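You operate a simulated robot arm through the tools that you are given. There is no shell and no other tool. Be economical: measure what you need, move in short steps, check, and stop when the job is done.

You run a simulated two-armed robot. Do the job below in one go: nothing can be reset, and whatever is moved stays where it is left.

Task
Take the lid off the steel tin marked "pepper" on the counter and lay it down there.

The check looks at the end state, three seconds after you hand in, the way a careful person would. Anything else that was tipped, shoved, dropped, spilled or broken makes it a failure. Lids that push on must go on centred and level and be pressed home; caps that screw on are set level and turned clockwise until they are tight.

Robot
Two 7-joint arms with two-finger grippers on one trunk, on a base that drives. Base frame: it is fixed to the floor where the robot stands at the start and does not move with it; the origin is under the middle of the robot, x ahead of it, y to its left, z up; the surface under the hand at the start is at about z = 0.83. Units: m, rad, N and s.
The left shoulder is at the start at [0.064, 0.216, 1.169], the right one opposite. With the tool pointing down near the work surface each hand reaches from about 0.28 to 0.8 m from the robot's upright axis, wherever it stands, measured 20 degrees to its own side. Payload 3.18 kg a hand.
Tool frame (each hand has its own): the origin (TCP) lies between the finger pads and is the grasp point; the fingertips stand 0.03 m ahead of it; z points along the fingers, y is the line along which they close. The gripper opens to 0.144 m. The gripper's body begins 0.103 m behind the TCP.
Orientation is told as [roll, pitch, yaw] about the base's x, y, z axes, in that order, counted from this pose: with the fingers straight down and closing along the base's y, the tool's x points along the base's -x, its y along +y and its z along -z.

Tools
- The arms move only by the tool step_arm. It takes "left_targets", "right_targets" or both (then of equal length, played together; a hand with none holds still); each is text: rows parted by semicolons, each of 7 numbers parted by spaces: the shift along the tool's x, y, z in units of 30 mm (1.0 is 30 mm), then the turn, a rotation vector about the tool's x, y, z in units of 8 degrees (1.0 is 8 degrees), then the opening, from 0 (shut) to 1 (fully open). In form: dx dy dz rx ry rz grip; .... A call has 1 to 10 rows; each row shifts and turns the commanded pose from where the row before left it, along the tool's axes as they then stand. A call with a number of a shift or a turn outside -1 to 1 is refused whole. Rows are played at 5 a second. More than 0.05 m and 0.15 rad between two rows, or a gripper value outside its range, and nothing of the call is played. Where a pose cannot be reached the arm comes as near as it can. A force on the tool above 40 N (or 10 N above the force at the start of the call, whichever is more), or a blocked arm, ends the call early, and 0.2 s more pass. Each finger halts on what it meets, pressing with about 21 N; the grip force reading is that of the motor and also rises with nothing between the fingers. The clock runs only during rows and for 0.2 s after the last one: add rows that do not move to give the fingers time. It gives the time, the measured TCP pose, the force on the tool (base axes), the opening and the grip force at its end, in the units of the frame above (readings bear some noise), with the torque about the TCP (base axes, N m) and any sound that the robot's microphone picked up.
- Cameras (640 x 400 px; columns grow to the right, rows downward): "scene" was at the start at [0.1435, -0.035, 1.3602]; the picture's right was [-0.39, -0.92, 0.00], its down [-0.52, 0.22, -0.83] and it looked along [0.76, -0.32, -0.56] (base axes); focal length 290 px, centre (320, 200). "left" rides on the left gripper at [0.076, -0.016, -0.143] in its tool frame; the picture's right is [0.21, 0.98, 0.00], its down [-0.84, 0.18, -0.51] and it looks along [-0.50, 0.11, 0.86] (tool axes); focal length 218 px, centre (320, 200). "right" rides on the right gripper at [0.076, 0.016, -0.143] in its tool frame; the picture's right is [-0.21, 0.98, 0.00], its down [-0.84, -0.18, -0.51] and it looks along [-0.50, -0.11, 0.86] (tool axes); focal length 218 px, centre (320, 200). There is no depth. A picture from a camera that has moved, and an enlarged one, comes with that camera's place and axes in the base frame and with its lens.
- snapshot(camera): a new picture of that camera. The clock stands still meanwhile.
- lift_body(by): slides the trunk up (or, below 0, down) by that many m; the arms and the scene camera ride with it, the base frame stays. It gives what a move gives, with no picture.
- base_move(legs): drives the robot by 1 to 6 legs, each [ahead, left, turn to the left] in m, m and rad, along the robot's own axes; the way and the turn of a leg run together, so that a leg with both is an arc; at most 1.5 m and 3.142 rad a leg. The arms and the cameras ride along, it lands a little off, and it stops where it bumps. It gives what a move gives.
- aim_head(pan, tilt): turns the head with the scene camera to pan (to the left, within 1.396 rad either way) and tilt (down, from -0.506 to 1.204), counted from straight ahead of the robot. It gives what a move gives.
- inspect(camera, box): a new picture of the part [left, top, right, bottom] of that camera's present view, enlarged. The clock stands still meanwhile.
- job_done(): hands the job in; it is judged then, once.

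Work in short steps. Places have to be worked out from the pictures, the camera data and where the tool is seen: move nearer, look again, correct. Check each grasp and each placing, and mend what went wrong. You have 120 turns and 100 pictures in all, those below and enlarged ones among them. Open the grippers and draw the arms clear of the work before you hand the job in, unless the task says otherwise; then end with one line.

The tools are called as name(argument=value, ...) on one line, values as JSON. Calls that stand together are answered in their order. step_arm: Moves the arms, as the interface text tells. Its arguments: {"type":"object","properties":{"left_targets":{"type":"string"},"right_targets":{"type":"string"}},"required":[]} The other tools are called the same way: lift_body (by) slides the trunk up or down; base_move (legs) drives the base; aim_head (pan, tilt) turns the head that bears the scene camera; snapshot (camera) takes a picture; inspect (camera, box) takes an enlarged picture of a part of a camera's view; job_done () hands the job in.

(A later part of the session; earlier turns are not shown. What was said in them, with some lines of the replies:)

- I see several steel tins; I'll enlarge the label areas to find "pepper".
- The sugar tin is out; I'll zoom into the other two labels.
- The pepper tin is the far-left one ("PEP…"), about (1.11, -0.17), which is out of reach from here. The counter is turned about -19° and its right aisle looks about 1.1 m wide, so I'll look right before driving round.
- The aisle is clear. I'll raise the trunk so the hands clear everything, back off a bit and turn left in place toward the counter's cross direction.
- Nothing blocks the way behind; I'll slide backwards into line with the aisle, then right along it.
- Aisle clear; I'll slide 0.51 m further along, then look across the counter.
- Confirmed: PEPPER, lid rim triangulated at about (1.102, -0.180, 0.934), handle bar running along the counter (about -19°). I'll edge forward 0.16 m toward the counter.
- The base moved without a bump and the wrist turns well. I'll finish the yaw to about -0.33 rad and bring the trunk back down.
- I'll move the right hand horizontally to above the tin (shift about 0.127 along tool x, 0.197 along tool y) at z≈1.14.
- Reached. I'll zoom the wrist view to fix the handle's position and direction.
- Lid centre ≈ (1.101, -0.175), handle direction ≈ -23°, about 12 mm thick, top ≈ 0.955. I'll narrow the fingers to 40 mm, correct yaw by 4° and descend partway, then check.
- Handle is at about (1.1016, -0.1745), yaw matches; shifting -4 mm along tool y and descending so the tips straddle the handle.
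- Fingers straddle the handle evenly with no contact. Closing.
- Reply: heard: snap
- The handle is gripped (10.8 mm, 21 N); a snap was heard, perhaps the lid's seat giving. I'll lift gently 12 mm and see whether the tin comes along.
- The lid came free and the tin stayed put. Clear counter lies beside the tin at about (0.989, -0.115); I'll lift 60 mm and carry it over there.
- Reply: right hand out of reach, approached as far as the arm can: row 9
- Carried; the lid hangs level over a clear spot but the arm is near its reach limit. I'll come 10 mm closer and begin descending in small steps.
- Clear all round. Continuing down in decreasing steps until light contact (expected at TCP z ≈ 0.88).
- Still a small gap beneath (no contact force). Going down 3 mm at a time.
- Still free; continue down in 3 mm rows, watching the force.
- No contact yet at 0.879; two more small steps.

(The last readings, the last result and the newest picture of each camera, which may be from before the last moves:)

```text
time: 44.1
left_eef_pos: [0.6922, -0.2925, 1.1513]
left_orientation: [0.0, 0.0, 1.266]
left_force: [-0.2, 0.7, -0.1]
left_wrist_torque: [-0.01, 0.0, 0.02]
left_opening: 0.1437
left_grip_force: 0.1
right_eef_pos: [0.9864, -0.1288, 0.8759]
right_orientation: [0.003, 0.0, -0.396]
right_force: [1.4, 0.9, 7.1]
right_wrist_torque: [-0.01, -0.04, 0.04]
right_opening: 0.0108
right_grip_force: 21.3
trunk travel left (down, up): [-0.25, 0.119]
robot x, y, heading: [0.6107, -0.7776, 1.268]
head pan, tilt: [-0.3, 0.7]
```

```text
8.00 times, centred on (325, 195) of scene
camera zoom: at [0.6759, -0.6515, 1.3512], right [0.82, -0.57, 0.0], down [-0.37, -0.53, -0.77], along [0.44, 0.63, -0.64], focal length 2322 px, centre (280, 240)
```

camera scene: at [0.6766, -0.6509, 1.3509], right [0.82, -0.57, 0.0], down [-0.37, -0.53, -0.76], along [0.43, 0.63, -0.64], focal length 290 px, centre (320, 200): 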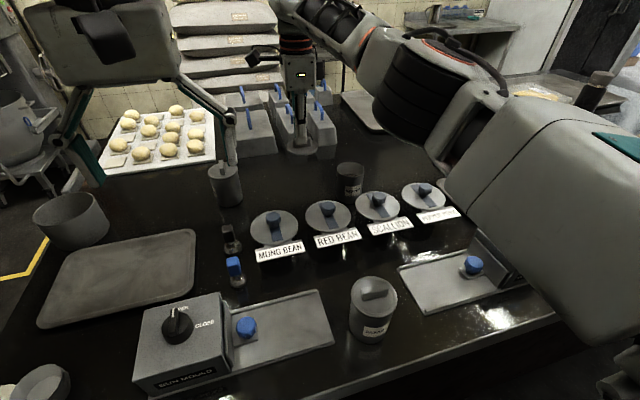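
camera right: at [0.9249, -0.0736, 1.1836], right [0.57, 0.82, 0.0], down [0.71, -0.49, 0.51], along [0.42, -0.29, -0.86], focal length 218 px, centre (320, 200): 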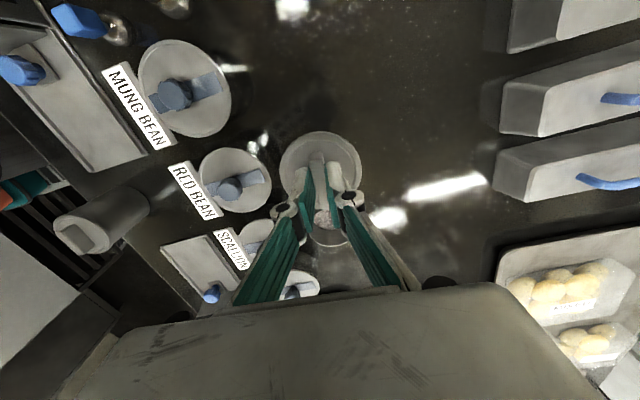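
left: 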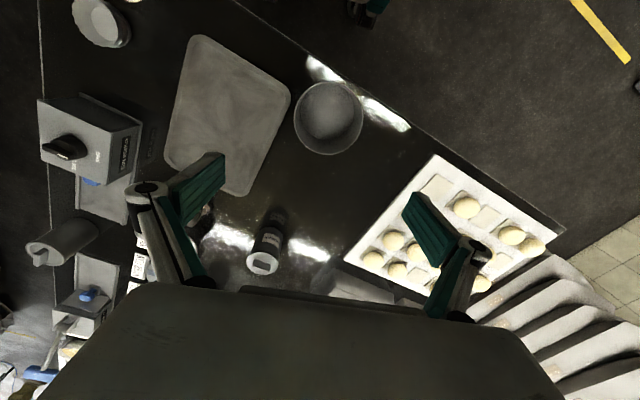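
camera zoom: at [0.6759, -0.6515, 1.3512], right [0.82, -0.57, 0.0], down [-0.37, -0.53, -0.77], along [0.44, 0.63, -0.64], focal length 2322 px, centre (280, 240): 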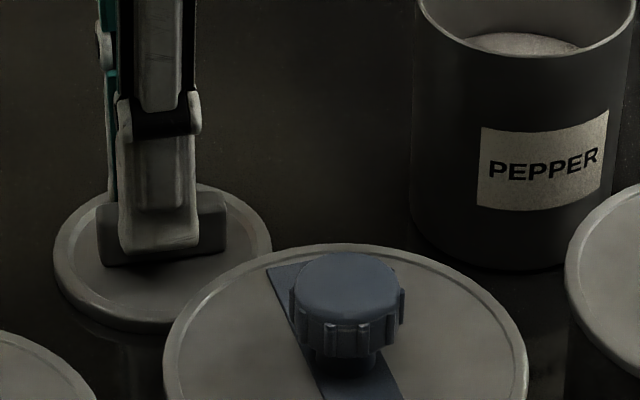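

Contact at 7 N: the lid is on the counter. I'll ease the load slightly and open to 40 mm, then rise.

step_arm(right_targets="0 0 -0.04 0 0 0 0; 0 0 0 0 0 0 0.15; 0 0 0 0 0 0 0.28; 0 0 0 0 0 0 0.28; 0 0 -0.3 0 0 0 0.28; 0 0 -0.6 0 0 0 0.28; 0 0 -0.8 0 0 0 0.28; 0 0 -0.9 0 0 0 0.28; 0 0 -0.9 0 0 0 0.28; 0 0 -0.9 0 0 0 0.28")

inspect(camera="scene", box=[250, 120, 400, 270])

snapshot(camera="right")

```text
time: 46.3
left_eef_pos: [0.6918, -0.2912, 1.1521]
left_orientation: [0.001, -0.001, 1.264]
left_force: [-0.5, -0.2, 0.8]
left_wrist_torque: [-0.02, -0.03, 0.0]
left_opening: 0.1439
left_grip_force: 0.0
right_eef_pos: [0.984, -0.1303, 1.0077]
right_orientation: [0.001, 0.0, -0.396]
right_force: [-0.3, -0.1, 0.3]
right_wrist_torque: [0.0, -0.03, 0.02]
right_opening: 0.0404
right_grip_force: 0.1
trunk travel left (down, up): [-0.25, 0.119]
robot x, y, heading: [0.6123, -0.7772, 1.265]
head pan, tilt: [-0.3, 0.7]
```

```text
2.67 times, centred on (325, 195) of scene
camera zoom: at [0.6758, -0.6514, 1.3511], right [0.82, -0.57, 0.0], down [-0.37, -0.53, -0.77], along [0.44, 0.63, -0.64], focal length 774 px, centre (307, 213)
```

zoom: 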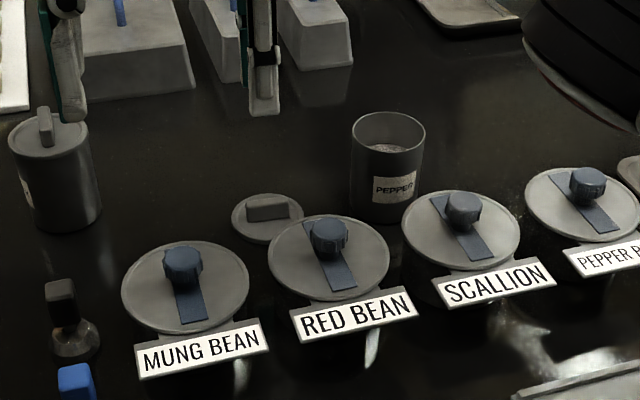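

```text
61 pictures are left
camera right: at [0.9201, -0.0854, 1.1506], right [0.57, 0.82, 0.0], down [0.71, -0.49, 0.51], along [0.42, -0.29, -0.86], focal length 218 px, centre (320, 200)
```

right: 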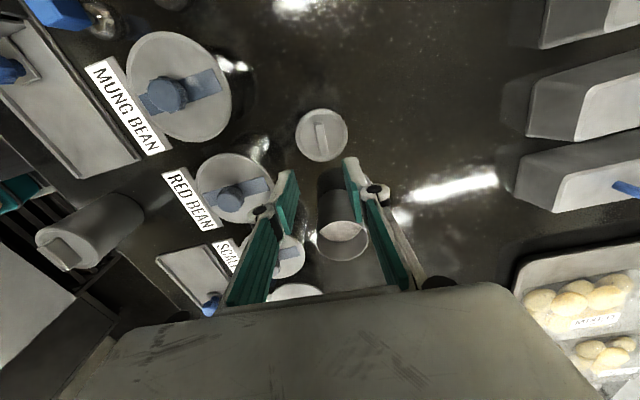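

The lid lies flat beside the open, upright tin, and nothing else moved. I'll raise the hand and draw it back toward the robot, gripper open.

step_arm(right_targets="0 0 -1 0 0 0 0.28; 0 0 -1 0 0 0 0.28; 0 0 -1 0 0 0 0.28; 0 0 -1 0 0 0 0.28; 0 0 -1 0 0 0 0.28; -0.6 -0.8 0 0 0 0 0.5; -0.6 -0.8 0 0 0 0 1; -0.6 -0.8 0 0 0 0 1; -0.6 -0.8 0 0 0 0 1; -0.6 -0.8 0 0 0 0 1")

step_arm(right_targets="-0.5 -0.9 0 0 0 0 1; -0.5 -0.9 0 0 0 0 1; -0.5 -0.9 0 0 0 0 1; 0 0 0 0 0 0 1")

snapshot(camera="scene")

```text
time: 48.5
left_eef_pos: [0.692, -0.2919, 1.1512]
left_orientation: [0.0, 0.002, 1.266]
left_force: [-0.1, 0.1, -0.5]
left_wrist_torque: [0.01, 0.0, -0.01]
left_opening: 0.144
left_grip_force: 0.1
right_eef_pos: [0.987, -0.129, 1.0979]
right_orientation: [0.006, 0.0, -0.396]
right_force: [-0.6, 0.4, -0.1]
right_wrist_torque: [0.0, -0.02, 0.0]
right_opening: 0.144
right_grip_force: 0.0
right hand out of reach, approached as far as the arm can: row 4, 5, 6, 7, 8, 9, 10
trunk travel left (down, up): [-0.25, 0.119]
robot x, y, heading: [0.6072, -0.7841, 1.263]
head pan, tilt: [-0.3, 0.7]
```

```text
time: 49.5
left_eef_pos: [0.6918, -0.2917, 1.1515]
left_orientation: [0.0, 0.0, 1.265]
left_force: [-0.5, 0.2, -1.4]
left_wrist_torque: [0.02, 0.03, 0.02]
left_opening: 0.1441
left_grip_force: 0.0
right_eef_pos: [0.9861, -0.1295, 1.0993]
right_orientation: [0.006, -0.001, -0.398]
right_force: [0.3, 0.1, 0.7]
right_wrist_torque: [-0.01, 0.0, -0.01]
right_opening: 0.1442
right_grip_force: 0.0
right hand out of reach, approached as far as the arm can: row 1, 2, 3
trunk travel left (down, up): [-0.25, 0.119]
robot x, y, heading: [0.6117, -0.779, 1.263]
head pan, tilt: [-0.3, 0.7]
```

```text
60 pictures are left
camera scene: at [0.6762, -0.6509, 1.351], right [0.82, -0.57, 0.0], down [-0.37, -0.53, -0.76], along [0.43, 0.63, -0.64], focal length 290 px, centre (320, 200)
```

scene: 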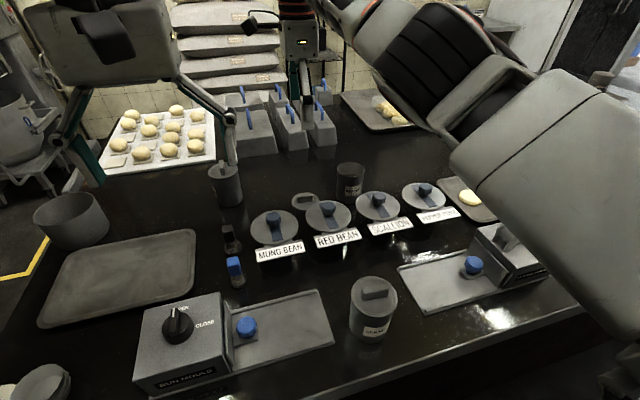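

The arm has hit a reach limit at z 1.10 but is already above everything. I'll lift the trunk and back the base off by the distance already proven free.

lift_body(by=0.115)

base_move(legs=[[-0.15, 0, 0]])

snapshot(camera="scene")

inspect(camera="scene", box=[260, 130, 400, 250])

```text
time: 51.0
left_eef_pos: [0.6922, -0.2911, 1.2655]
left_orientation: [0.001, 0.0, 1.264]
left_force: [0.4, 0.0, 0.7]
left_wrist_torque: [0.04, -0.02, 0.01]
left_opening: 0.1439
left_grip_force: 0.0
right_eef_pos: [0.9849, -0.1396, 1.2577]
right_orientation: [0.068, 0.005, -0.398]
right_force: [-0.2, 0.7, -0.4]
right_wrist_torque: [0.01, 0.01, -0.01]
right_opening: 0.1441
right_grip_force: 0.0
trunk travel left (down, up): [-0.365, 0.004]
robot x, y, heading: [0.6116, -0.7765, 1.264]
head pan, tilt: [-0.3, 0.7]
```

```text
time: 52.4
left_eef_pos: [0.6476, -0.433, 1.2658]
left_orientation: [-0.001, 0.001, 1.268]
left_force: [-0.2, 0.4, -0.5]
left_wrist_torque: [0.05, -0.04, 0.01]
left_opening: 0.1437
left_grip_force: 0.0
right_eef_pos: [0.9405, -0.2822, 1.2588]
right_orientation: [0.068, 0.005, -0.397]
right_force: [0.5, -0.4, 0.4]
right_wrist_torque: [-0.01, 0.01, 0.0]
right_opening: 0.1443
right_grip_force: 0.0
trunk travel left (down, up): [-0.365, 0.004]
robot x, y, heading: [0.5659, -0.9186, 1.262]
head pan, tilt: [-0.3, 0.7]
```

```text
59 pictures are left
camera scene: at [0.6252, -0.813, 1.4672], right [0.82, -0.57, 0.0], down [-0.37, -0.53, -0.77], along [0.43, 0.63, -0.64], focal length 290 px, centre (320, 200)
```

scene: 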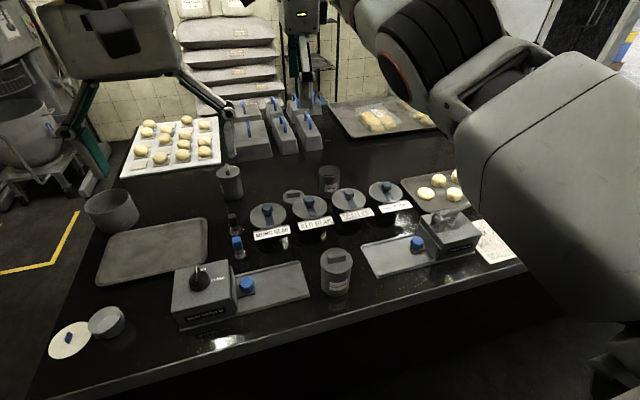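

```text
3.33 times, centred on (330, 190) of scene
camera zoom: at [0.6252, -0.813, 1.4672], right [0.82, -0.57, 0.0], down [-0.37, -0.53, -0.77], along [0.43, 0.63, -0.64], focal length 968 px, centre (287, 233)
```

zoom: 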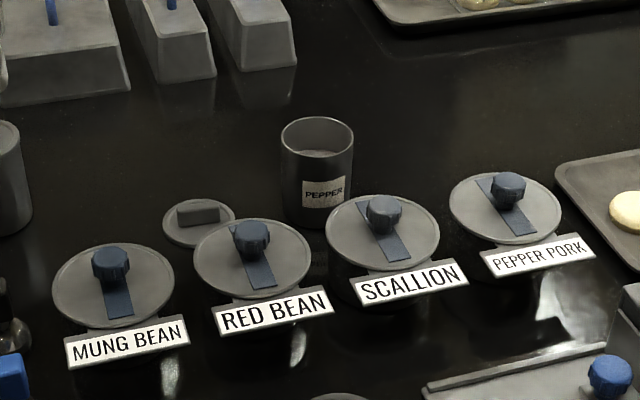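

The tin stands open and upright, the lid lies flat beside it, everything else is unmoved, and the open hands are well clear. Handing in.

job_done()

```text
The job is handed in.
```

The lid is off the pepper tin and lying flat on the counter beside it. The tin is still upright, and the final pictures show nothing else moved.
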